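You operate a simulated robot arm through the tools that you are given. There is no shell and no other tool. Be economical: measure what you need, move in short steps, check, and stop when the job is done.

You run a simulated two-armed robot. Do the job below in one go: nothing can be reset, and whatever is moved stays where it is left.

## Task
Run the large print out and lay it in the grey box.
Fine: path lever to TRAY for the run and back to SORT after; push the print tray home. Where these are worked on the way, their far stop is far enough and under half their travel is too little: path lever, print tray.

It is judged by the outcome, as a careful person would: the job done as asked, and still so three seconds after it is handed in. It fails if anything else is knocked over, pushed out of place, dropped, spilled or broken.

## Robot
Two 7-joint arms with two-finger parallel grippers on one trunk, on a base that drives. Base frame: it is fixed to the floor where the robot stands at the start and does not move with it; the origin is under the middle of the robot, x ahead of it, y to its left, z up. Lengths are in cm, angles in degrees, forces in N, time in s.
The left shoulder is at the start at [2, 17, 117.8], the right one opposite. With the tool pointing down near the work surface each hand reaches from about 16 to 66 cm from the robot's upright axis, wherever it stands, measured 20 degrees to its own side. Places, roughly: dryer display [130, 0, 120]; green button [120, 10, 100]; grey box lid (25x19x2 cm) [140, -210, 80]; grey button [130, 0, 100]; heat knob [130, 0, 110]; heater switch [120, 10, 100]; inside of the grey box [110, -200, 80]; mode switch [130, 0, 100]; path lever [130, 0, 90]; print tray [130, 60, 120]. Payload 3.8 kg a hand.
The tool frame of a hand sits at the grasp point between the pads (the TCP): z along the fingers, y along the line on which they close. The tips reach 3 cm beyond it. The gripper opens to 11 cm. The fingers are 2 cm wide and 1 cm thick; the gripper's body (4.8 by 11.2 cm) begins 5.5 cm behind the TCP.
Orientation is told as [roll, pitch, yaw] about the base's x, y, z axes, in that order, counted from this pose: with the fingers straight down and closing along the base's y, the tool's x points along the base's -x, its y along +y and its z along -z.

## Interface
- The arms move only by the tool jog_arm. It takes "left_motion", "right_motion" or both (then of equal length, played together; a hand with none holds still); each is a list of rows, each an object (a shift or turn left out is 0, a gripper value left out holds the last) with "rotation": the turn, a rotation vector about the tool's x, y, z in units of 45 degrees (1.0 is 45 degrees), a list of three; "delta_pos": the shift along the tool's x, y, z in units of 300 mm (1.0 is 300 mm), a list of three; "hand": the opening, from 0 (shut) to 1 (fully open). In form: [{"rotation": [ax, ay, az], "delta_pos": [tx, ty, tz], "hand": hand}, ...]. A call has 1 to 10 rows; each row is the pose to reach, as a shift and turn from the pose commanded when the call began, along the tool's axes at that moment. A call with a number of a shift or a turn outside -1 to 1 is refused whole. Rows are played at 5 a second. More than 5 cm and 8.6 degrees between two rows, or a gripper value outside its range, and nothing of the call is played. Where a pose cannot be reached the arm comes as near as it can. A force on the tool above 40 N (or 10 N above the force at the start of the call, whichever is more), or a blocked arm, ends the call early, and 0.2 s more pass. The fingers move at their own pace (about 7.2 cm/s each) and stop on an object; they squeeze with about 34 N. The grip force told is the motor's: it shows also when the fingers shut on nothing. Time passes only in rows, and 0.2 s behind the last, so rows that repeat a pose let the fingers close. It gives the time, the measured TCP pose, the force on the tool (base axes), the opening and the grip force at its end, in the units of the frame above (readings bear some noise), with the torque about the TCP (base axes, N m) and any sound that the robot's microphone picked up, and new pictures: "views" is both (left out), scene, wrist or none (wrist: the cameras of the hands that moved).
- Cameras (640 x 400 px; columns grow to the right, rows downward): "scene" is now at [10.8, -1.31, 132.81]; the picture's right is [-0.17, -0.99, 0.00], its down [-0.58, 0.10, -0.81] and it looks along [0.80, -0.13, -0.59] (base axes); focal length 265 px, centre (320, 200). "left" rides on the left gripper at [7.2, -1.7, -10.3] in its tool frame; the picture's right is [0.23, 0.97, 0.00], its down [-0.76, 0.18, -0.62] and it looks along [-0.61, 0.14, 0.78] (tool axes); focal length 222 px, centre (320, 200). "right" rides on the right gripper at [7.2, 1.7, -10.3] in its tool frame; the picture's right is [-0.23, 0.97, 0.00], its down [-0.76, -0.18, -0.62] and it looks along [-0.61, -0.14, 0.78] (tool axes); focal length 222 px, centre (320, 200). There is no depth. A picture from a camera that has moved, and an enlarged one, comes with that camera's place and axes in the base frame and with its lens.
- slide_trunk(by): slides the trunk up (or, below 0, down) by that many cm; the arms and the scene camera ride with it, the base frame stays. It gives what a move gives, with no picture.
- steer(legs): drives the robot by 1 to 6 legs, each [ahead, turn to the left] in cm and degrees, along the robot's own axes; the way and the turn of a leg run together, so that a leg with both is an arc; at most 150 cm and 180 degrees a leg. The arms and the cameras ride along, it lands a little off, and it stops where it bumps. It gives what a move gives, and a new picture of the scene camera.
- pan_tilt(pan, tilt): turns the head with the scene camera to pan (to the left, within 80 degrees either way) and tilt (down, from -29 to 69), counted from straight ahead of the robot. It gives what a move gives, and a new picture of the scene camera.
- inspect(camera, box): a new picture of the part [left, top, right, bottom] of that camera's present view, enlarged. No time passes.
- hand_in(): hands the job in; it is judged then, once.

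Work in short steps. Places have to be worked out from the pictures, the camera data and where the tool is seen: move nearer, look again, correct. Check each grasp and each placing, and mend what went wrong. You have 120 turns and 260 pictures in all, those below and enlarged ones among them. Open the grippers and draw the arms clear of the work before you hand the job in, unless the task says otherwise; then end with one line.

The tools are called after "Emit:" as a command line: name --argument value ..., lists and objects as JSON in quotes. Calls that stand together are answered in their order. jog_arm: Moves the arms, as the interface text tells. Its arguments: {"type":"object","properties":{"left_motion":{"type":"array","items":{"type":"object","properties":{"rotation":{"type":"array","items":{"type":"number"}},"delta_pos":{"type":"array","items":{"type":"number"}},"hand":{"type":"number"}}}},"right_motion":{"type":"array","items":{"type":"object","properties":{"rotation":{"type":"array","items":{"type":"number"}},"delta_pos":{"type":"array","items":{"type":"number"}},"hand":{"type":"number"}}}},"views":{"type":"string","enum":["both","scene","wrist","none"]}},"required":[]} The other tools are called the same way: slide_trunk (by) slides the trunk up or down; steer (legs) drives the base; pan_tilt (pan, tilt) turns the head that bears the scene camera; inspect (camera, box) takes an enlarged picture of a part of a camera's view; hand_in () hands the job in.

At the start:

```text
time: 0.0
left_tcp_pos: [33.6, 12.19, 102.09]
left_tool_rot: [0.0, 0.0, 0.2]
left_ft_force: [-0.8, 0.1, -0.1]
left_wrist_torque: [0.03, 0.0, 0.03]
left_width: 11.01
left_grasp_force: 0.1
right_tcp_pos: [39.2, -15.72, 102.79]
right_tool_rot: [0.1, 0.1, 0.0]
right_ft_force: [-0.5, -0.2, 0.1]
right_wrist_torque: [0.0, 0.02, 0.01]
right_width: 11.02
right_grasp_force: 0.1
trunk travel left (down, up): [-27.5, 29.5]
robot x, y, heading: [0.15, -0.1, 0.0]
head pan, tilt: [-9.5, 36.0]
```

scene: 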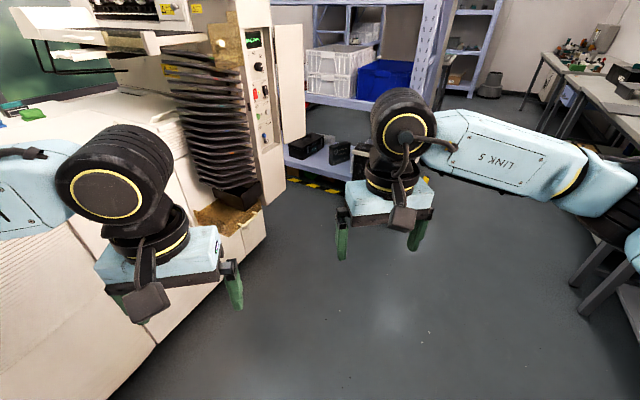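
right: 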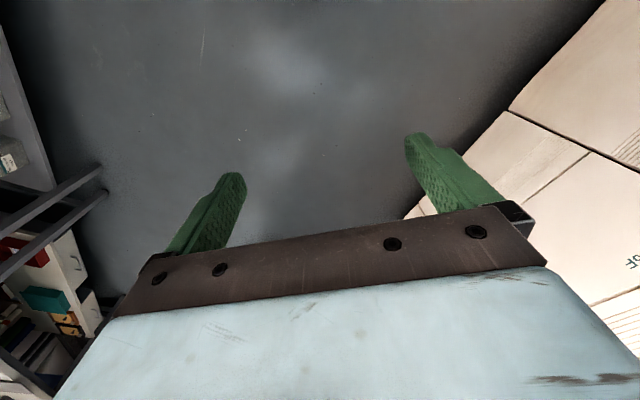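
left: 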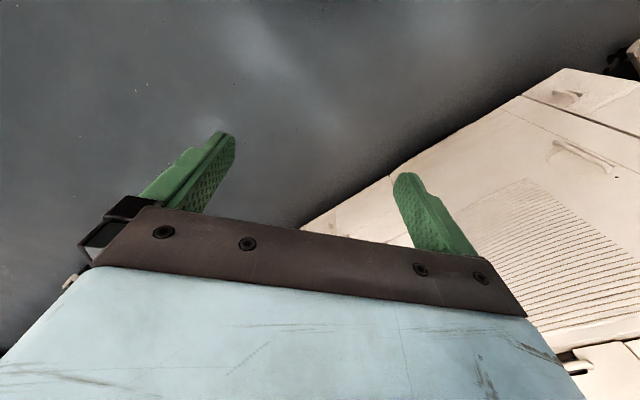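

The machine is ahead and to the left with its control panel near column 260. I look closer at the panel and around the scene.

Emit:
inspect --camera "scene" --box '[150, 0, 310, 240]'

Emit:
pan_tilt --pan 25 --tilt 15

Emit:
pan_tilt --pan -60 --tilt 20

```text
1.67 times, centred on (230, 120) of scene
camera zoom: at [10.8, -1.31, 132.81], right [-0.17, -0.99, 0.0], down [-0.58, 0.1, -0.81], along [0.8, -0.13, -0.59], focal length 441 px, centre (470, 333)
```

zoom: 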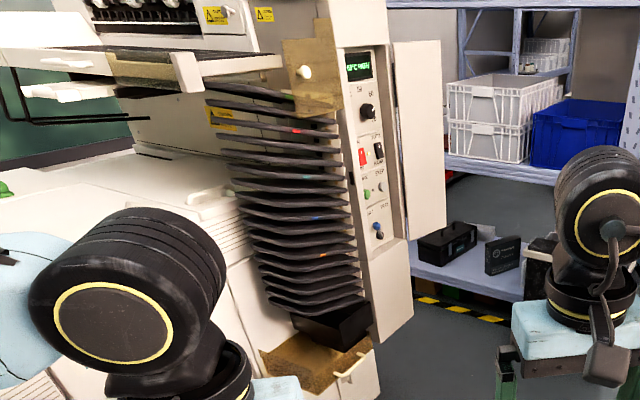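

```text
time: 1.0
left_tcp_pos: [33.56, 12.2, 102.03]
left_tool_rot: [0.0, 0.1, 0.1]
left_ft_force: [0.4, -0.8, -1.1]
left_wrist_torque: [0.02, 0.0, 0.01]
left_width: 11.02
left_grasp_force: 0.1
right_tcp_pos: [39.07, -15.66, 102.88]
right_tool_rot: [0.1, 0.0, 0.0]
right_ft_force: [0.6, 0.3, -0.3]
right_wrist_torque: [0.01, 0.01, -0.02]
right_width: 11.0
right_grasp_force: 0.0
trunk travel left (down, up): [-27.5, 29.5]
robot x, y, heading: [-0.19, -0.16, 0.1]
head pan, tilt: [25.0, 15.0]
camera scene: at [10.64, 4.07, 136.15], right [0.42, -0.91, 0.0], down [-0.24, -0.11, -0.97], along [0.88, 0.41, -0.26], focal length 265 px, centre (320, 200)
```

scene: 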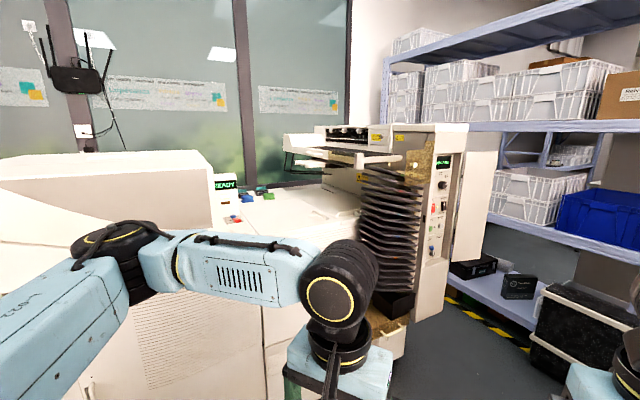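

```text
time: 2.6
left_tcp_pos: [33.6, 12.33, 101.86]
left_tool_rot: [0.0, 0.0, 0.0]
left_ft_force: [0.2, -0.3, -0.5]
left_wrist_torque: [0.0, 0.04, 0.0]
left_width: 11.0
left_grasp_force: 0.0
right_tcp_pos: [39.2, -15.85, 102.87]
right_tool_rot: [0.0, -0.1, 0.1]
right_ft_force: [1.0, -0.2, 0.2]
right_wrist_torque: [0.03, 0.0, -0.01]
right_width: 10.99
right_grasp_force: 0.1
trunk travel left (down, up): [-27.5, 29.5]
robot x, y, heading: [0.18, -0.05, -0.1]
head pan, tilt: [-60.0, 20.0]
camera scene: at [6.83, -7.93, 135.34], right [-0.87, -0.5, 0.0], down [-0.17, 0.3, -0.94], along [0.47, -0.81, -0.34], focal length 265 px, centre (320, 200)
```

scene: 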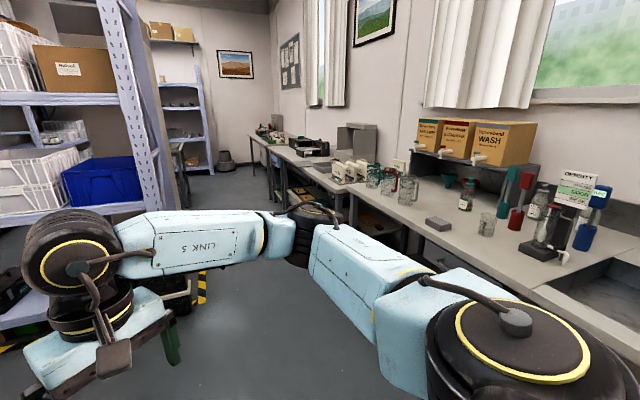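

The grey box is on the right-hand bench. First I zoom in on the panel and machine.

Emit:
pan_tilt --pan 8 --tilt 15

Emit:
inspect --camera "scene" --box '[300, 100, 420, 175]'

Emit:
inspect --camera "scene" --box '[300, 160, 440, 300]'

```text
time: 4.0
left_tcp_pos: [33.47, 12.36, 102.02]
left_tool_rot: [-0.1, -0.1, 0.0]
left_ft_force: [0.8, 0.4, -0.5]
left_wrist_torque: [0.04, 0.0, -0.03]
left_width: 10.99
left_grasp_force: 0.0
right_tcp_pos: [39.19, -15.84, 102.9]
right_tool_rot: [0.1, 0.1, 0.0]
right_ft_force: [1.1, -0.5, -0.1]
right_wrist_torque: [-0.01, -0.04, 0.01]
right_width: 11.01
right_grasp_force: 0.1
trunk travel left (down, up): [-27.5, 29.5]
robot x, y, heading: [0.11, 0.08, 0.0]
head pan, tilt: [8.0, 15.0]
camera scene: at [11.42, 1.42, 136.16], right [0.14, -0.99, 0.0], down [-0.26, -0.04, -0.97], along [0.96, 0.13, -0.26], focal length 265 px, centre (320, 200)
```

scene: 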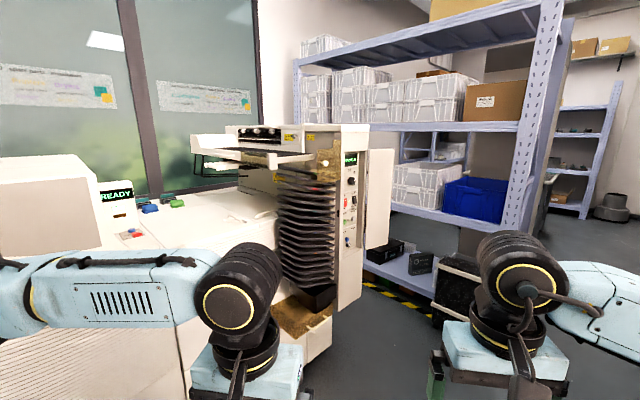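

```text
5.33 times, centred on (360, 138) of scene
camera zoom: at [11.42, 1.42, 136.16], right [0.14, -0.99, 0.0], down [-0.26, -0.04, -0.97], along [0.96, 0.13, -0.26], focal length 1412 px, centre (107, 533)
```

zoom: 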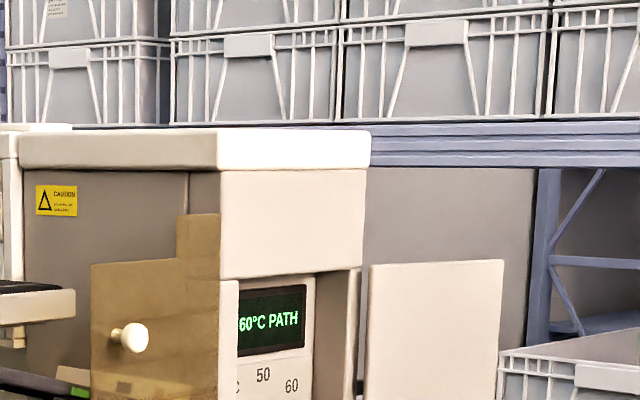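

```text
2.86 times, centred on (370, 230) of scene
camera zoom: at [11.42, 1.42, 136.16], right [0.14, -0.99, 0.0], down [-0.26, -0.04, -0.97], along [0.96, 0.13, -0.26], focal length 756 px, centre (177, 114)
```

zoom: 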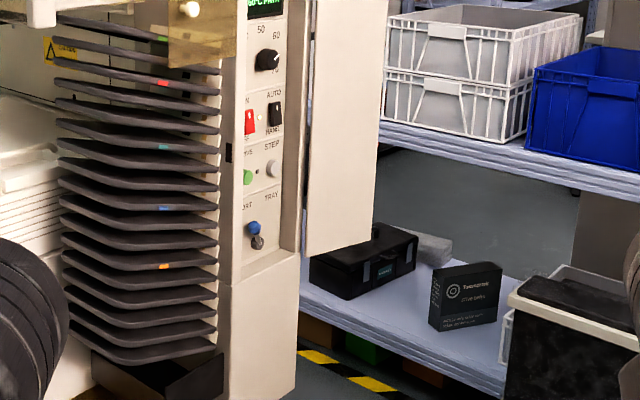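

The panel shows heat knob, red heater switch, AUTO/HAND mode, green drive button, grey STEP, and SORT–TRAY lever; the display reads "60°C PATH". I drive closer to read it.

Emit:
steer --legs '[[38, 0]]'

Emit:
inspect --camera "scene" --box '[280, 70, 440, 290]'

```text
time: 6.4
left_tcp_pos: [71.54, 12.49, 101.93]
left_tool_rot: [0.0, 0.0, 0.5]
left_ft_force: [0.3, 0.3, 0.3]
left_wrist_torque: [-0.04, 0.01, -0.02]
left_width: 11.02
left_grasp_force: 0.0
right_tcp_pos: [77.36, -15.31, 102.73]
right_tool_rot: [0.0, 0.1, 0.4]
right_ft_force: [0.3, 1.0, 0.1]
right_wrist_torque: [0.01, 0.02, 0.03]
right_width: 11.0
right_grasp_force: 0.0
trunk travel left (down, up): [-27.5, 29.5]
robot x, y, heading: [37.93, 0.3, 0.4]
head pan, tilt: [8.0, 15.0]
camera scene: at [49.52, 1.64, 136.15], right [0.15, -0.99, 0.0], down [-0.26, -0.04, -0.97], along [0.96, 0.14, -0.26], focal length 265 px, centre (320, 200)
```

scene: 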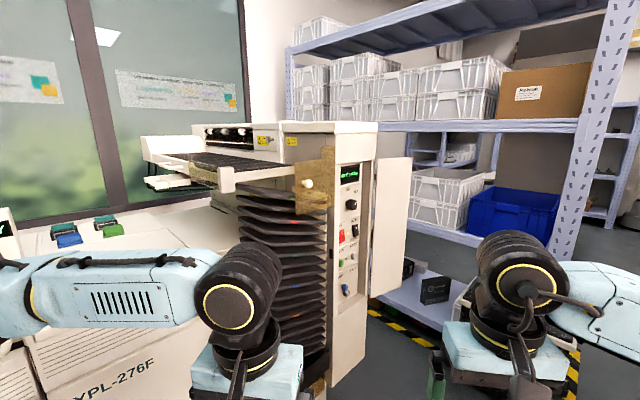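

```text
1.82 times, centred on (360, 180) of scene
camera zoom: at [49.52, 1.64, 136.15], right [0.15, -0.99, 0.0], down [-0.26, -0.04, -0.97], along [0.96, 0.14, -0.26], focal length 481 px, centre (247, 236)
```

zoom: 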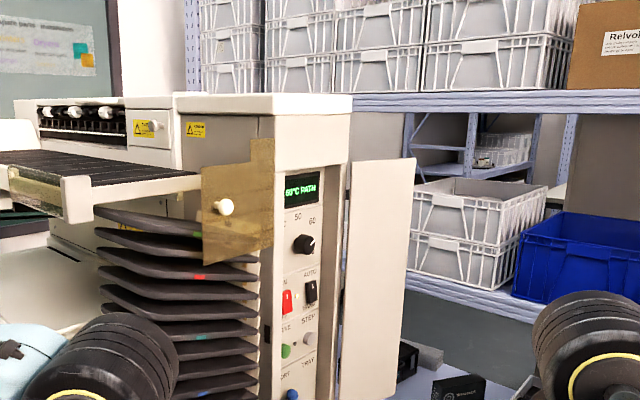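

The brown guard hides the panel's left part; I move a bit to the right to see the panel squarely.

Emit:
steer --legs '[[0, -50], [25, 0], [0, 60]]'

Emit:
inspect --camera "scene" --box '[220, 60, 460, 260]'

```text
time: 13.1
left_tcp_pos: [84.77, -0.37, 102.01]
left_tool_rot: [0.0, 0.0, 11.1]
left_ft_force: [0.4, 0.1, -0.4]
left_wrist_torque: [0.01, -0.02, -0.01]
left_width: 10.99
left_grasp_force: 0.0
right_tcp_pos: [95.61, -26.79, 102.76]
right_tool_rot: [0.0, 0.1, 10.8]
right_ft_force: [1.3, 0.2, -0.4]
right_wrist_torque: [0.0, 0.01, 0.03]
right_width: 11.0
right_grasp_force: 0.1
trunk travel left (down, up): [-27.5, 29.5]
robot x, y, heading: [54.57, -19.01, 11.0]
head pan, tilt: [8.0, 15.0]
camera scene: at [65.18, -15.18, 136.16], right [0.32, -0.95, 0.0], down [-0.24, -0.08, -0.97], along [0.91, 0.31, -0.26], focal length 265 px, centre (320, 200)
```

scene: 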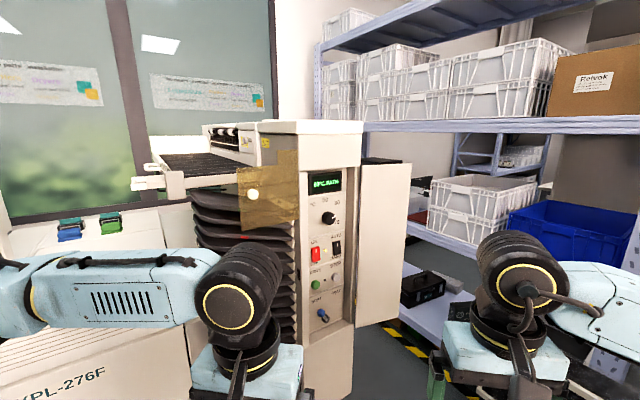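

```text
2.00 times, centred on (340, 160) of scene
camera zoom: at [65.18, -15.18, 136.16], right [0.32, -0.95, 0.0], down [-0.24, -0.08, -0.97], along [0.91, 0.31, -0.26], focal length 530 px, centre (280, 280)
```

zoom: 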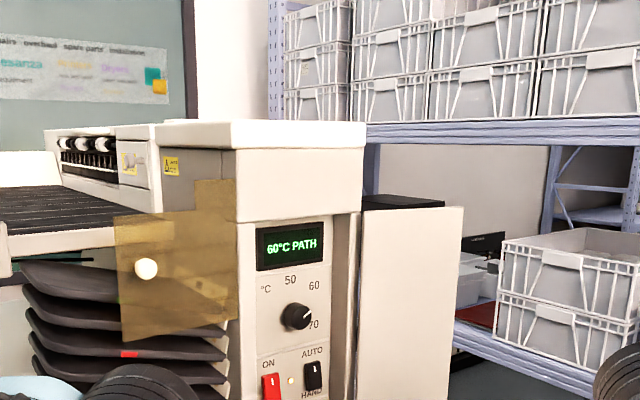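

Emit:
inspect --camera "scene" --box '[290, 160, 370, 210]'

Emit:
inspect --camera "scene" --box '[280, 225, 380, 335]'

Emit:
inspect --camera "scene" --box '[120, 110, 320, 235]'

```text
8.00 times, centred on (330, 185) of scene
camera zoom: at [65.18, -15.18, 136.16], right [0.32, -0.95, 0.0], down [-0.24, -0.08, -0.97], along [0.91, 0.31, -0.26], focal length 2118 px, centre (240, 320)
```

zoom: 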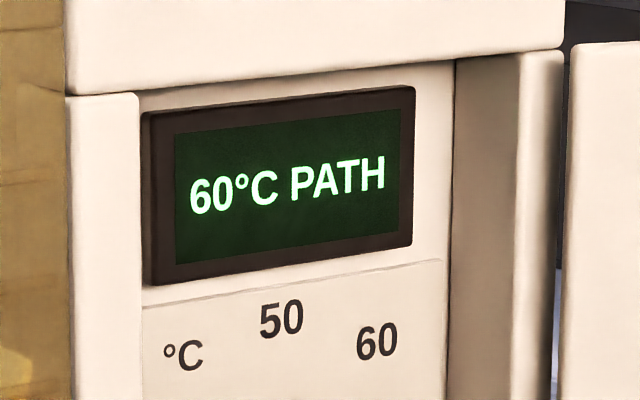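

```text
3.64 times, centred on (330, 280) of scene
camera zoom: at [65.18, -15.18, 136.16], right [0.32, -0.95, 0.0], down [-0.24, -0.08, -0.97], along [0.91, 0.31, -0.26], focal length 963 px, centre (284, -91)
```

zoom: 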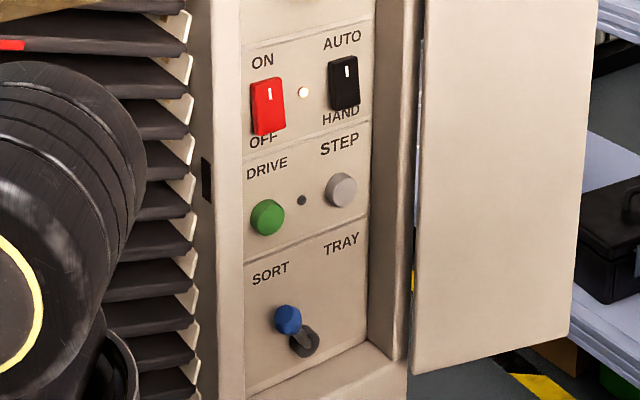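

```text
3.20 times, centred on (220, 172) of scene
camera zoom: at [65.18, -15.18, 136.16], right [0.32, -0.95, 0.0], down [-0.24, -0.08, -0.97], along [0.91, 0.31, -0.26], focal length 847 px, centre (640, 288)
```

zoom: 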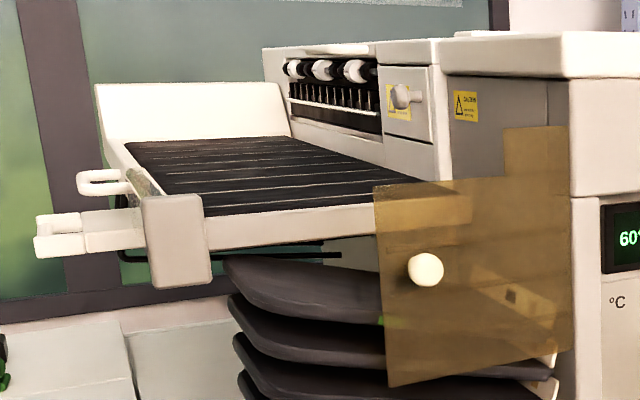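

The display says PATH (lever is at SORT). I judge the lever knob near [123,4,88] and the panel facing about [-0.65,-0.75], so I stand square in front of it.

Emit:
steer --legs '[[0, -52], [38, 0], [0, 88]]'

Emit:
inspect --camera "scene" --box '[240, 60, 440, 300]'

```text
time: 21.6
left_tcp_pos: [95.08, -10.11, 101.97]
left_tool_rot: [0.1, 0.0, 47.2]
left_ft_force: [0.5, -0.1, 0.0]
left_wrist_torque: [0.0, 0.02, -0.01]
left_width: 11.0
left_grasp_force: 0.0
right_tcp_pos: [119.54, -25.06, 102.72]
right_tool_rot: [0.0, 0.1, 47.2]
right_ft_force: [0.3, 0.0, 0.4]
right_wrist_torque: [0.02, -0.02, 0.0]
right_width: 11.02
right_grasp_force: 0.0
trunk travel left (down, up): [-27.5, 29.5]
robot x, y, heading: [81.41, -42.72, 47.4]
head pan, tilt: [8.0, 15.0]
camera scene: at [88.2, -33.74, 136.16], right [0.82, -0.57, 0.0], down [-0.15, -0.21, -0.97], along [0.55, 0.79, -0.26], focal length 265 px, centre (320, 200)
```

scene: 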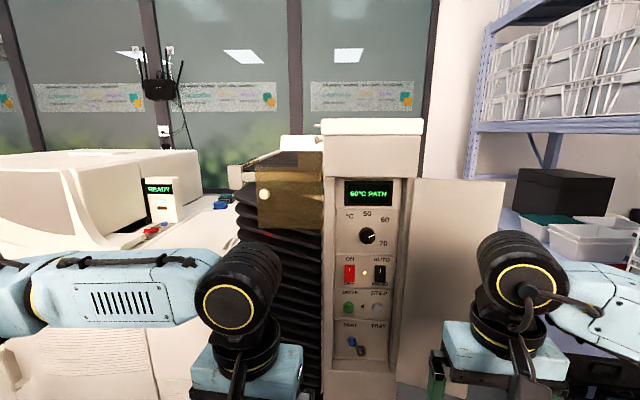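

```text
1.67 times, centred on (340, 180) of scene
camera zoom: at [88.2, -33.74, 136.16], right [0.82, -0.57, 0.0], down [-0.15, -0.21, -0.97], along [0.55, 0.79, -0.26], focal length 441 px, centre (287, 233)
```

zoom: 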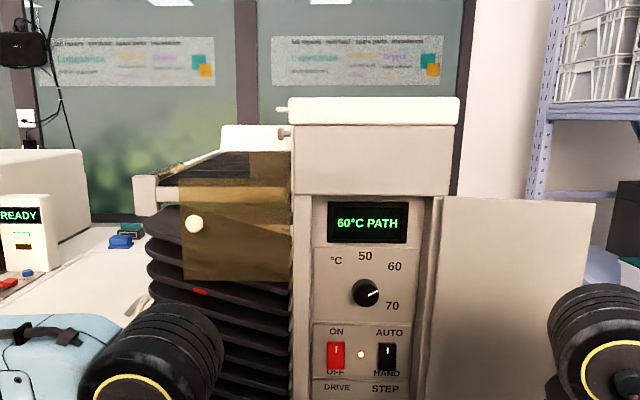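

Emit:
inspect --camera "scene" --box '[320, 250, 410, 370]'

Emit:
pan_tilt --pan 8 --tilt 40

```text
3.33 times, centred on (365, 310) of scene
camera zoom: at [88.2, -33.74, 136.16], right [0.82, -0.57, 0.0], down [-0.15, -0.21, -0.97], along [0.55, 0.79, -0.26], focal length 883 px, centre (170, -167)
```

zoom: 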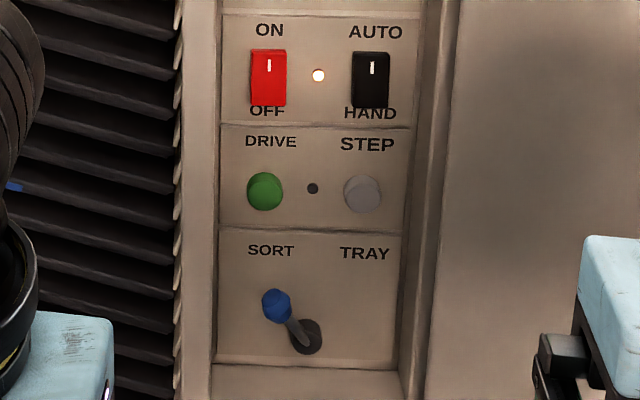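

```text
time: 22.5
left_tcp_pos: [95.26, -10.08, 102.07]
left_tool_rot: [0.0, -0.1, 47.4]
left_ft_force: [-0.6, 0.4, 0.2]
left_wrist_torque: [-0.02, -0.01, 0.01]
left_width: 11.01
left_grasp_force: 0.0
right_tcp_pos: [119.6, -25.01, 102.71]
right_tool_rot: [0.1, 0.0, 47.2]
right_ft_force: [0.4, -0.9, -0.4]
right_wrist_torque: [-0.02, 0.0, 0.0]
right_width: 11.03
right_grasp_force: 0.1
trunk travel left (down, up): [-27.5, 29.5]
robot x, y, heading: [81.29, -42.94, 47.1]
head pan, tilt: [8.0, 40.0]
camera scene: at [87.73, -34.43, 132.21], right [0.82, -0.57, 0.0], down [-0.37, -0.53, -0.77], along [0.44, 0.63, -0.64], focal length 265 px, centre (320, 200)
```

scene: 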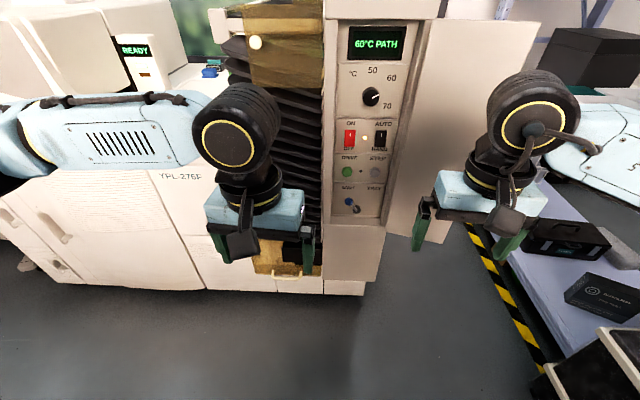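

Square-on view: lever knob ≈[123.7,4.3,87.6], panel normal ≈[-0.57,-0.82]. I pitch the right hand towards horizontal while sliding the left hand aside.

Emit:
jog_arm --right_motion '[{"rotation": [0, -0.17, 0]}, {"rotation": [0, -0.34, 0]}, {"rotation": [0, -0.51, 0]}, {"rotation": [0, -0.68, 0]}, {"rotation": [0, -0.85, 0]}, {"rotation": [0, -1, 0]}]' --left_motion '[{"delta_pos": [0, 0.08, 0]}, {"delta_pos": [0, 0.16, 0]}, {"delta_pos": [0, 0.24, 0]}, {"delta_pos": [0, 0.3, 0]}, {"delta_pos": [0, 0.3, 0]}, {"delta_pos": [0, 0.3, 0]}]' --views "none"

Emit:
jog_arm --right_motion '[{"rotation": [0, -0.17, 0]}, {"rotation": [0, -0.34, 0]}, {"rotation": [0, -0.51, 0]}, {"rotation": [0, -0.68, 0]}, {"rotation": [0, -0.85, 0]}, {"rotation": [0, -1, 0]}]' --views "both"

```text
time: 23.9
left_tcp_pos: [88.6, -4.15, 102.17]
left_tool_rot: [-0.1, 0.0, 47.3]
left_ft_force: [0.6, 0.7, 0.0]
left_wrist_torque: [0.0, 0.02, -0.02]
left_width: 10.99
left_grasp_force: 0.1
right_tcp_pos: [119.47, -25.09, 102.84]
right_tool_rot: [0.1, -45.1, 47.2]
right_ft_force: [0.6, 0.3, 0.2]
right_wrist_torque: [0.02, 0.03, -0.01]
right_width: 11.02
right_grasp_force: 0.0
trunk travel left (down, up): [-27.5, 29.5]
robot x, y, heading: [81.33, -42.88, 47.4]
head pan, tilt: [8.0, 40.0]
```

```text
time: 25.3
left_tcp_pos: [88.45, -4.04, 102.21]
left_tool_rot: [0.0, 0.1, 47.3]
left_ft_force: [-0.1, -0.2, 0.0]
left_wrist_torque: [0.0, -0.03, 0.02]
left_width: 10.98
left_grasp_force: 0.1
right_tcp_pos: [117.07, -21.65, 106.34]
right_tool_rot: [0.6, -89.7, 46.4]
right_ft_force: [-0.3, 0.1, 0.0]
right_wrist_torque: [-0.03, -0.03, 0.01]
right_width: 11.0
right_grasp_force: 0.1
right hand out of reach, approached as far as the arm can: row 1, 2, 3, 4, 5, 6
trunk travel left (down, up): [-27.5, 29.5]
robot x, y, heading: [81.48, -43.09, 47.4]
head pan, tilt: [8.0, 40.0]
camera scene: at [87.64, -34.43, 132.21], right [0.82, -0.57, 0.0], down [-0.37, -0.53, -0.77], along [0.44, 0.63, -0.64], focal length 265 px, centre (320, 200)
camera right: at [108.72, -28.1, 99.25], right [-0.71, 0.66, 0.23], down [-0.29, -0.58, 0.76], along [0.64, 0.48, 0.6], focal length 222 px, centre (320, 200)
```

scene: 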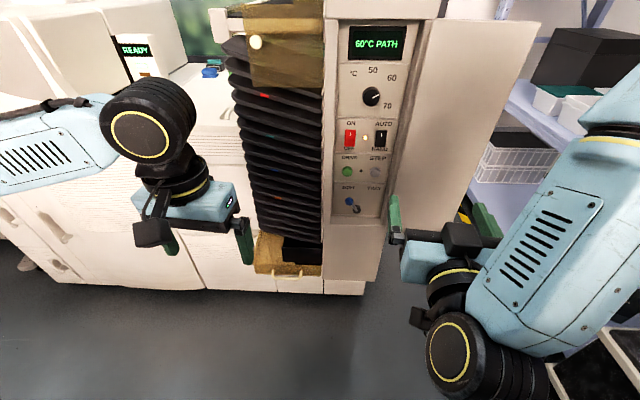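
right: 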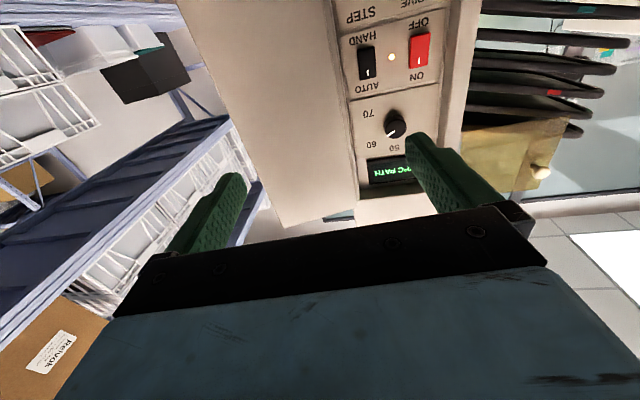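

The hand is horizontal now. I lower it and shift left towards a spot in front of the lever, turning to square with the panel.

Emit:
jog_arm --right_motion '[{"delta_pos": [0.11, 0.07, 0], "rotation": [-0.04, 0, 0]}, {"delta_pos": [0.22, 0.14, 0], "rotation": [-0.08, 0, 0]}, {"delta_pos": [0.33, 0.21, 0], "rotation": [-0.12, 0, 0]}, {"delta_pos": [0.44, 0.28, 0], "rotation": [-0.16, 0, 0], "hand": 0.4}, {"delta_pos": [0.53, 0.33, 0], "rotation": [-0.19, 0, 0], "hand": 0.4}, {"delta_pos": [0.53, 0.33, 0], "rotation": [-0.19, 0, 0], "hand": 0.4}]'

```text
time: 26.7
left_tcp_pos: [88.52, -4.14, 102.17]
left_tool_rot: [0.0, 0.0, 47.3]
left_ft_force: [-1.2, 0.7, -0.6]
left_wrist_torque: [0.01, -0.02, -0.02]
left_width: 10.99
left_grasp_force: 0.0
right_tcp_pos: [105.94, -13.21, 94.41]
right_tool_rot: [0.9, -89.8, 54.7]
right_ft_force: [-0.8, -0.6, -0.7]
right_wrist_torque: [-0.02, 0.01, -0.04]
right_width: 4.38
right_grasp_force: 0.0
right hand out of reach, approached as far as the arm can: row 1, 2, 3, 4, 5, 6
trunk travel left (down, up): [-27.5, 29.5]
robot x, y, heading: [81.08, -42.79, 47.3]
head pan, tilt: [8.0, 40.0]
camera scene: at [87.74, -34.45, 132.2], right [0.82, -0.57, 0.0], down [-0.37, -0.53, -0.77], along [0.44, 0.63, -0.64], focal length 265 px, centre (320, 200)
camera right: at [98.77, -20.84, 87.3], right [-0.8, 0.55, 0.23], down [-0.2, -0.61, 0.76], along [0.56, 0.57, 0.6], focal length 222 px, centre (320, 200)
```

scene: 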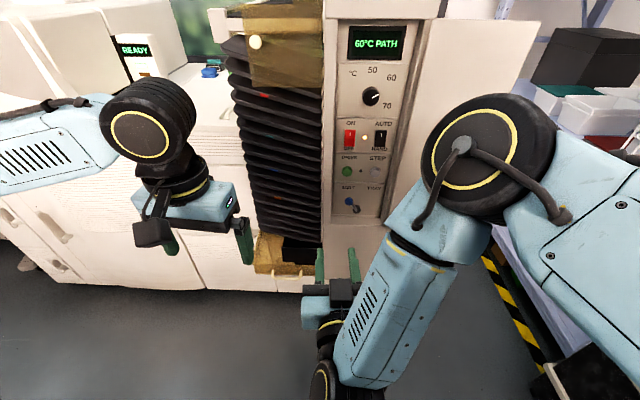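
right: 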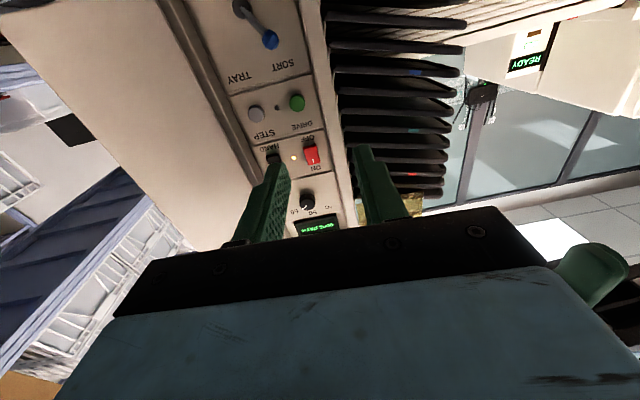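

The arm is at its near-limit while folded; going forward should ease this. I move forward 8, right 4, down 4 cm.

Emit:
jog_arm --right_motion '[{"delta_pos": [0.03, -0.03, 0.07]}, {"delta_pos": [0.07, -0.07, 0.14]}, {"delta_pos": [0.1, -0.1, 0.2]}, {"delta_pos": [0.13, -0.13, 0.27]}, {"delta_pos": [0.13, -0.13, 0.27]}]'

```text
time: 27.9
left_tcp_pos: [88.53, -4.15, 102.29]
left_tool_rot: [0.0, 0.1, 47.3]
left_ft_force: [-0.4, 1.0, 1.2]
left_wrist_torque: [0.01, -0.01, -0.01]
left_width: 10.99
left_grasp_force: 0.0
right_tcp_pos: [108.35, -8.6, 95.54]
right_tool_rot: [-2.4, -90.0, 58.1]
right_ft_force: [0.6, -1.0, -0.2]
right_wrist_torque: [0.02, -0.02, 0.0]
right_width: 4.41
right_grasp_force: 0.1
right hand out of reach, approached as far as the arm can: row 1, 2, 3, 4, 5
trunk travel left (down, up): [-27.5, 29.5]
robot x, y, heading: [81.65, -43.15, 47.1]
head pan, tilt: [8.0, 40.0]
camera scene: at [87.74, -34.43, 132.2], right [0.82, -0.57, 0.0], down [-0.37, -0.53, -0.77], along [0.44, 0.63, -0.64], focal length 265 px, centre (320, 200)
camera right: at [101.17, -16.25, 88.36], right [-0.8, 0.55, 0.23], down [-0.2, -0.61, 0.76], along [0.56, 0.57, 0.61], focal length 222 px, centre (320, 200)
```

scene: 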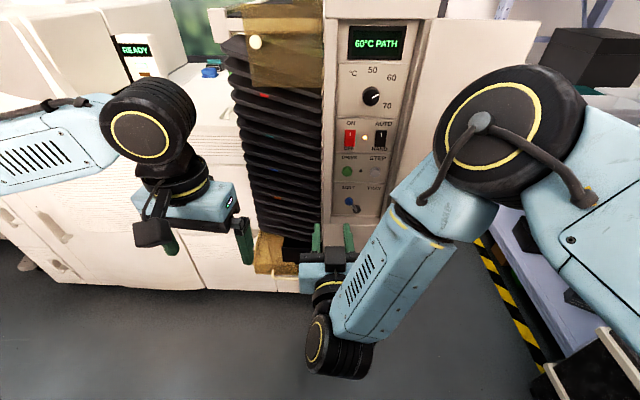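
right: 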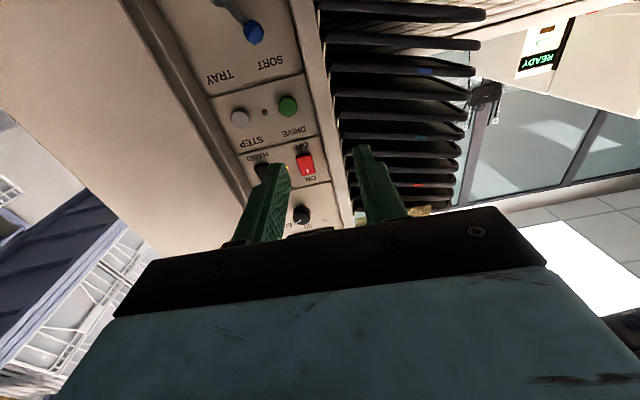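

Horizontal pose exceeds the fold limit. I'll use a 45° down-forward pose instead, backing off slightly.

Emit:
jog_arm --right_motion '[{"rotation": [0, 0.17, 0], "delta_pos": [0, 0, -0.1]}, {"rotation": [0, 0.34, 0], "delta_pos": [0, 0, -0.2]}, {"rotation": [0, 0.51, 0], "delta_pos": [0, 0, -0.2]}, {"rotation": [0, 0.68, 0], "delta_pos": [0, 0, -0.2]}, {"rotation": [0, 0.85, 0], "delta_pos": [0, 0, -0.2]}, {"rotation": [0, 1, 0], "delta_pos": [0, 0, -0.2]}]'

```text
time: 29.3
left_tcp_pos: [88.49, -4.06, 102.1]
left_tool_rot: [0.0, 0.0, 47.3]
left_ft_force: [0.1, -0.6, 0.0]
left_wrist_torque: [0.03, -0.02, 0.0]
left_width: 11.01
left_grasp_force: 0.0
right_tcp_pos: [105.22, -13.15, 95.34]
right_tool_rot: [0.0, -44.9, 55.9]
right_ft_force: [-0.5, 0.5, 0.3]
right_wrist_torque: [-0.02, 0.0, 0.0]
right_width: 4.42
right_grasp_force: 0.1
trunk travel left (down, up): [-27.5, 29.5]
robot x, y, heading: [81.28, -42.89, 47.2]
head pan, tilt: [8.0, 40.0]
camera scene: at [87.75, -34.44, 132.2], right [0.82, -0.57, 0.0], down [-0.37, -0.53, -0.77], along [0.44, 0.63, -0.64], focal length 265 px, centre (320, 200)
camera right: at [96.81, -22.58, 97.78], right [-0.72, 0.68, 0.16], down [0.2, -0.02, 0.98], along [0.67, 0.73, -0.13], focal length 222 px, centre (320, 200)
```

scene: 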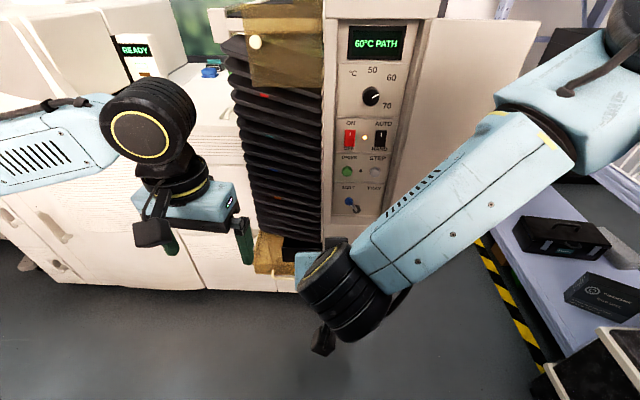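
right: 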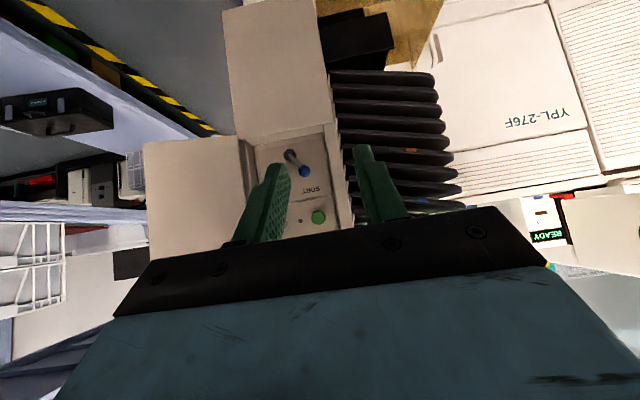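

Now the pose tracks well; wrist view agrees with knob ≈[123.3,3.8,87.6]. I approach to about 6 cm short of it, fingers straddling.

Emit:
jog_arm --right_motion '[{"delta_pos": [-0.05, -0.037, 0.112]}, {"delta_pos": [-0.1, -0.074, 0.224]}, {"delta_pos": [-0.146, -0.111, 0.335]}, {"delta_pos": [-0.195, -0.148, 0.447]}, {"delta_pos": [-0.243, -0.185, 0.559]}, {"delta_pos": [-0.243, -0.185, 0.559]}]'

Emit:
inspect --camera "right" --box '[220, 60, 420, 240]'

```text
time: 30.7
left_tcp_pos: [88.44, -4.17, 102.16]
left_tool_rot: [0.0, 0.1, 47.3]
left_ft_force: [0.4, -0.3, 0.8]
left_wrist_torque: [0.01, -0.01, -0.03]
left_width: 11.01
left_grasp_force: 0.1
right_tcp_pos: [119.58, -2.23, 88.99]
right_tool_rot: [-0.1, -44.9, 55.8]
right_ft_force: [-0.3, -0.5, 0.2]
right_wrist_torque: [-0.02, 0.0, -0.02]
right_width: 4.38
right_grasp_force: 0.1
trunk travel left (down, up): [-27.5, 29.5]
robot x, y, heading: [81.42, -43.47, 47.1]
head pan, tilt: [8.0, 40.0]
camera scene: at [87.7, -34.45, 132.21], right [0.82, -0.57, 0.0], down [-0.37, -0.53, -0.77], along [0.44, 0.63, -0.64], focal length 265 px, centre (320, 200)
camera right: at [111.21, -11.67, 91.3], right [-0.72, 0.68, 0.16], down [0.2, -0.02, 0.98], along [0.67, 0.73, -0.12], focal length 222 px, centre (320, 200)
```

scene: 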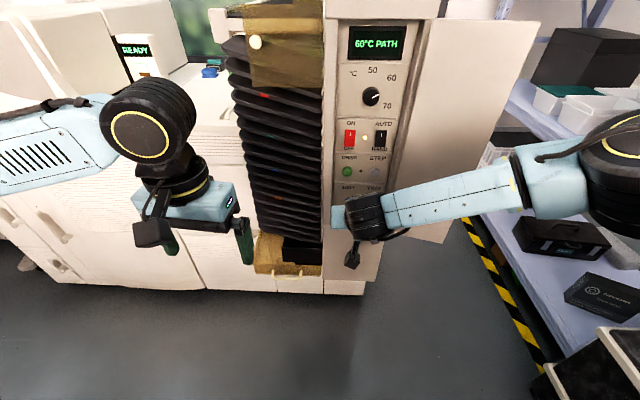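
right: 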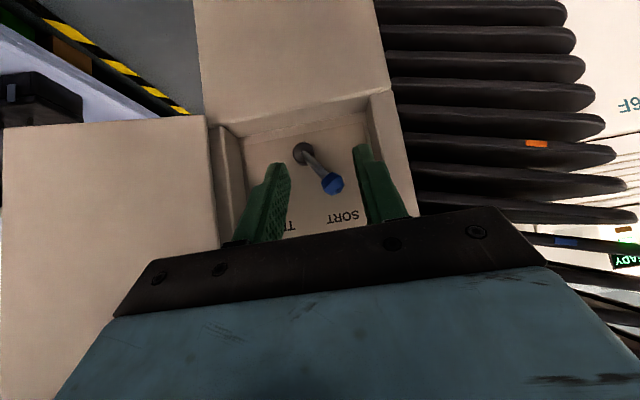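

```text
2.22 times, centred on (320, 150) of right
camera zoom: at [111.21, -11.67, 91.3], right [-0.72, 0.68, 0.16], down [0.2, -0.02, 0.98], along [0.67, 0.73, -0.12], focal length 494 px, centre (320, 311)
```

zoom: 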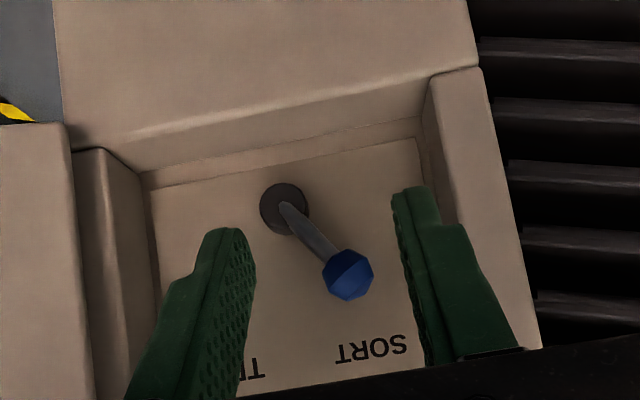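

Knob is laterally centred, about 6 cm ahead. I move 5 cm straight forward along the panel normal.

Emit:
jog_arm --right_motion '[{"delta_pos": [-0.04, 0, 0.04]}, {"delta_pos": [-0.08, 0, 0.08]}, {"delta_pos": [-0.118, 0, 0.118]}, {"delta_pos": [-0.118, 0, 0.118]}]' --views "wrist"

Emit:
inspect --camera "right" --box '[220, 60, 420, 240]'

```text
time: 31.7
left_tcp_pos: [88.56, -4.21, 102.19]
left_tool_rot: [0.0, 0.1, 47.3]
left_ft_force: [-0.2, 0.6, 0.0]
left_wrist_torque: [0.02, -0.01, -0.01]
left_width: 11.03
left_grasp_force: 0.1
right_tcp_pos: [122.18, 1.81, 88.85]
right_tool_rot: [0.1, -45.0, 55.7]
right_ft_force: [0.4, 0.8, 0.3]
right_wrist_torque: [-0.01, 0.0, 0.02]
right_width: 4.4
right_grasp_force: 0.1
trunk travel left (down, up): [-27.5, 29.5]
robot x, y, heading: [81.37, -43.11, 47.1]
head pan, tilt: [8.0, 40.0]
camera right: at [113.78, -7.61, 91.15], right [-0.71, 0.68, 0.16], down [0.2, -0.02, 0.98], along [0.67, 0.73, -0.12], focal length 222 px, centre (320, 200)
```

right: 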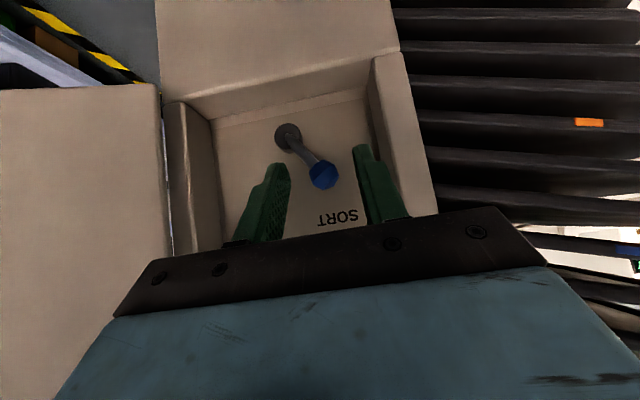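

```text
2.22 times, centred on (320, 150) of right
camera zoom: at [113.78, -7.61, 91.15], right [-0.71, 0.68, 0.16], down [0.2, -0.02, 0.98], along [0.67, 0.73, -0.12], focal length 494 px, centre (320, 311)
```

zoom: 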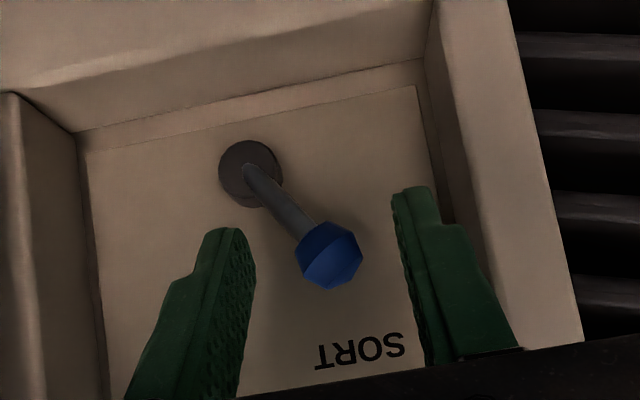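

Knob now ≈[123.8,3.8,87.6]. I go 1.5 cm further in and narrow the gap to ~3 cm, then check.

Emit:
jog_arm --right_motion '[{"delta_pos": [-0.035, -0.005, 0.035], "hand": 0.3}, {"delta_pos": [-0.035, -0.005, 0.035], "hand": 0.3}]' --views "none"

Emit:
inspect --camera "right" --box '[220, 60, 420, 240]'

```text
time: 32.3
left_tcp_pos: [88.58, -4.09, 102.11]
left_tool_rot: [0.0, 0.0, 47.2]
left_ft_force: [0.5, -0.2, -0.2]
left_wrist_torque: [0.0, -0.03, 0.01]
left_width: 11.0
left_grasp_force: 0.0
right_tcp_pos: [123.04, 2.85, 88.86]
right_tool_rot: [0.0, -45.1, 55.8]
right_ft_force: [-0.2, -0.3, 0.1]
right_wrist_torque: [-0.01, 0.0, 0.01]
right_width: 3.32
right_grasp_force: 0.1
trunk travel left (down, up): [-27.5, 29.5]
robot x, y, heading: [81.86, -43.38, 47.1]
head pan, tilt: [8.0, 40.0]
```

```text
2.22 times, centred on (320, 150) of right
camera zoom: at [114.69, -6.45, 91.16], right [-0.72, 0.68, 0.16], down [0.2, -0.02, 0.98], along [0.67, 0.73, -0.12], focal length 494 px, centre (320, 311)
```

zoom: 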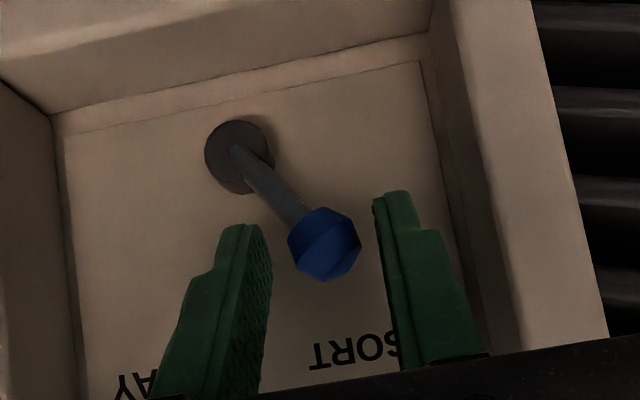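

Knob sits between the fingertips. I sweep right 5 cm.

Emit:
jog_arm --right_motion '[{"delta_pos": [-0.01, -0.04, 0.01]}, {"delta_pos": [-0.01, -0.08, 0.01]}, {"delta_pos": [-0.01, -0.12, 0.01]}, {"delta_pos": [-0.01, -0.16, 0.01]}, {"delta_pos": [-0.01, -0.17, 0.01]}]' --views "scene"

Emit:
inspect --camera "right" --box '[220, 60, 420, 240]'

Emit:
inspect --camera "scene" --box '[320, 10, 440, 220]'

```text
time: 33.5
left_tcp_pos: [88.36, -3.87, 101.99]
left_tool_rot: [-0.2, 0.1, 47.3]
left_ft_force: [-0.2, -0.5, 0.2]
left_wrist_torque: [-0.01, 0.01, 0.03]
left_width: 10.99
left_grasp_force: 0.0
right_tcp_pos: [126.69, 0.96, 88.86]
right_tool_rot: [0.2, -44.9, 56.7]
right_ft_force: [-21.9, 27.7, -2.9]
right_wrist_torque: [-1.34, -1.1, -0.15]
right_width: 3.31
right_grasp_force: 0.4
trunk travel left (down, up): [-27.5, 29.5]
robot x, y, heading: [81.3, -43.25, 47.5]
head pan, tilt: [8.0, 40.0]
camera scene: at [87.45, -34.02, 132.18], right [0.82, -0.57, 0.0], down [-0.36, -0.53, -0.77], along [0.44, 0.63, -0.64], focal length 265 px, centre (320, 200)
```

scene: 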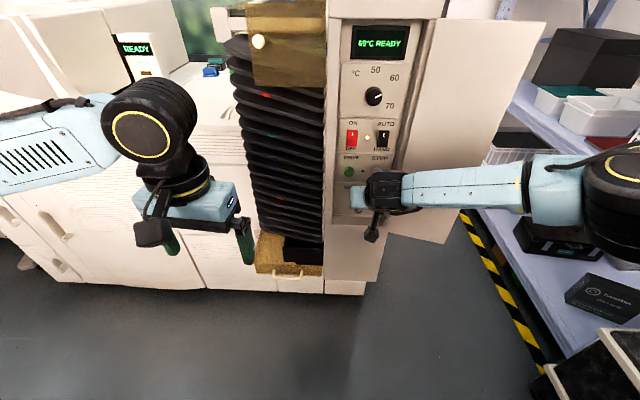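

```text
2.22 times, centred on (320, 150) of right
camera zoom: at [118.42, -8.56, 91.16], right [-0.73, 0.67, 0.16], down [0.2, -0.02, 0.98], along [0.66, 0.74, -0.12], focal length 494 px, centre (320, 311)
```

zoom: 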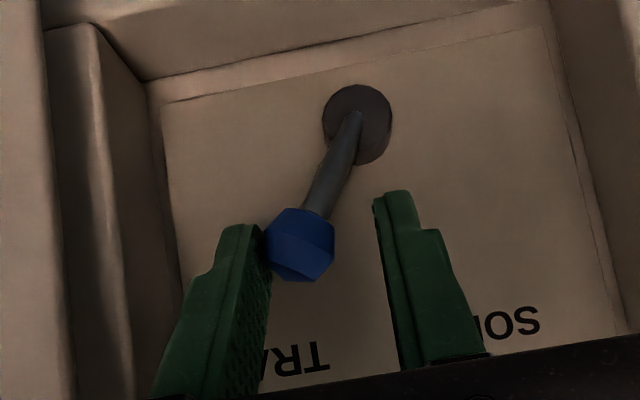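

```text
1.90 times, centred on (380, 115) of scene
camera zoom: at [87.45, -34.02, 132.18], right [0.82, -0.57, 0.0], down [-0.36, -0.53, -0.77], along [0.44, 0.63, -0.64], focal length 504 px, centre (206, 362)
```

zoom: 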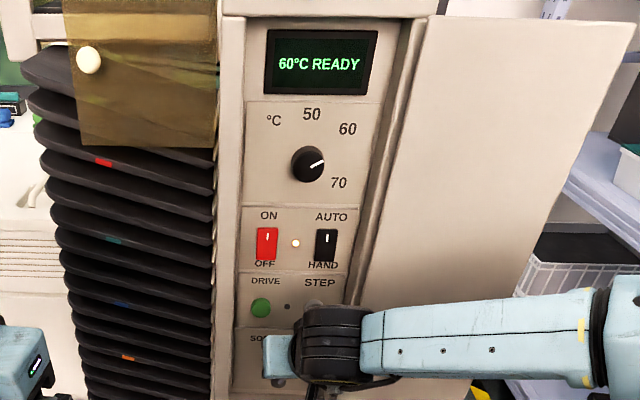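

Display now reads "60°C READY", lever is over at TRAY. I ease the hand back out and away from the panel.

Emit:
jog_arm --right_motion '[{"delta_pos": [0.02, 0.015, -0.02]}, {"delta_pos": [0.08, 0.015, -0.08]}, {"delta_pos": [0.16, 0.015, -0.16]}, {"delta_pos": [0.24, 0.015, -0.24]}, {"delta_pos": [0.24, 0.015, -0.24], "hand": 0}]' --views "both"

Emit:
inspect --camera "scene" --box '[320, 10, 440, 220]'

```text
time: 34.7
left_tcp_pos: [88.54, -4.02, 102.19]
left_tool_rot: [0.0, 0.0, 47.3]
left_ft_force: [-0.4, 0.6, -0.3]
left_wrist_torque: [-0.01, 0.0, 0.01]
left_width: 11.01
left_grasp_force: 0.0
right_tcp_pos: [121.25, -7.93, 88.77]
right_tool_rot: [0.0, -45.1, 55.8]
right_ft_force: [0.4, 0.5, 0.4]
right_wrist_torque: [0.01, 0.0, 0.01]
right_width: 0.0
right_grasp_force: 22.5
trunk travel left (down, up): [-27.5, 29.5]
robot x, y, heading: [81.17, -43.1, 47.2]
head pan, tilt: [8.0, 40.0]
camera scene: at [87.73, -34.41, 132.2], right [0.82, -0.57, 0.0], down [-0.37, -0.53, -0.77], along [0.44, 0.63, -0.64], focal length 265 px, centre (320, 200)
camera right: at [112.95, -17.33, 91.08], right [-0.71, 0.68, 0.16], down [0.2, -0.02, 0.98], along [0.67, 0.73, -0.12], focal length 222 px, centre (320, 200)
```

scene: 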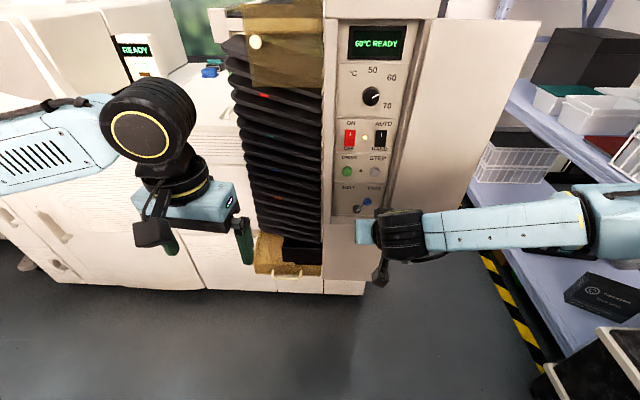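
right: 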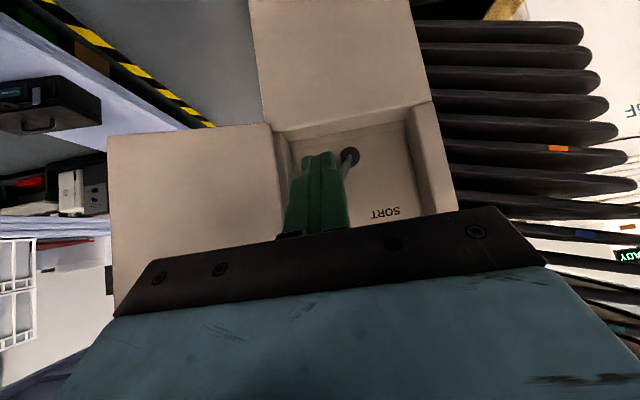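

```text
1.90 times, centred on (380, 115) of scene
camera zoom: at [87.73, -34.41, 132.2], right [0.82, -0.57, 0.0], down [-0.37, -0.53, -0.77], along [0.44, 0.63, -0.64], focal length 504 px, centre (206, 362)
```

zoom: 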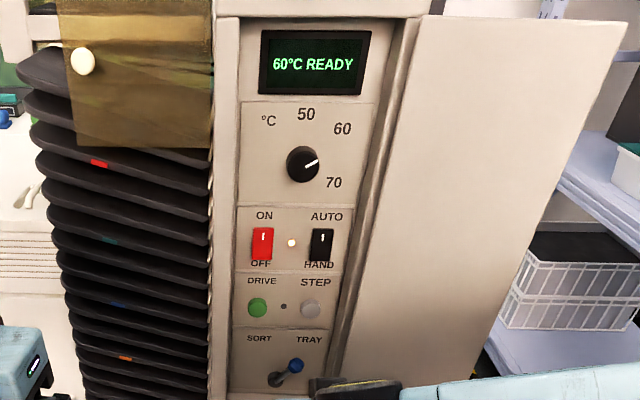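

READY with lever at TRAY. Before running I check the print tray state.

Emit:
pan_tilt --pan 25 --tilt 8

Emit:
inspect --camera "scene" --box '[300, 120, 500, 270]'

```text
time: 35.7
left_tcp_pos: [88.41, -4.09, 102.19]
left_tool_rot: [0.0, -0.1, 47.3]
left_ft_force: [0.4, 0.1, 0.2]
left_wrist_torque: [0.01, 0.0, -0.04]
left_width: 10.99
left_grasp_force: 0.0
right_tcp_pos: [121.29, -7.96, 88.74]
right_tool_rot: [0.0, -45.0, 55.8]
right_ft_force: [0.6, 0.7, 1.0]
right_wrist_torque: [0.0, 0.02, 0.02]
right_width: 0.0
right_grasp_force: 34.7
trunk travel left (down, up): [-27.5, 29.5]
robot x, y, heading: [81.47, -43.15, 47.1]
head pan, tilt: [25.0, 8.0]
camera scene: at [85.71, -32.6, 137.29], right [0.95, -0.31, 0.0], down [-0.04, -0.13, -0.99], along [0.3, 0.94, -0.14], focal length 265 px, centre (320, 200)
```

scene: 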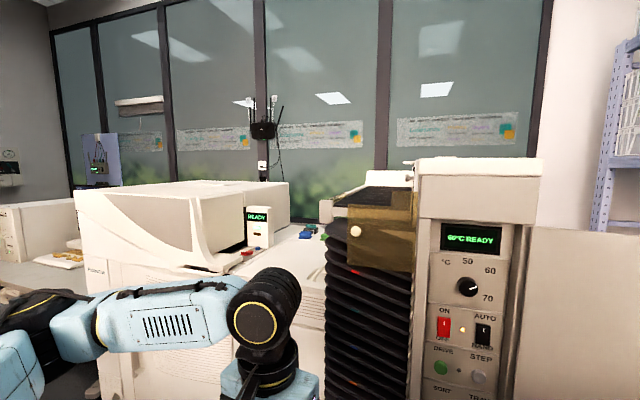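

```text
2.67 times, centred on (400, 195) of scene
camera zoom: at [85.71, -32.6, 137.29], right [0.95, -0.31, 0.0], down [-0.04, -0.13, -0.99], along [0.3, 0.94, -0.14], focal length 706 px, centre (107, 213)
```

zoom: 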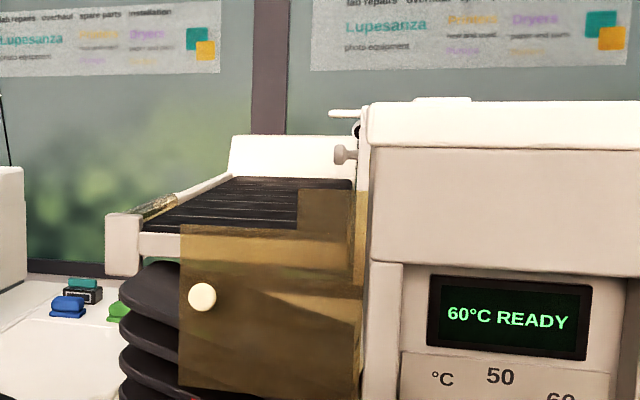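

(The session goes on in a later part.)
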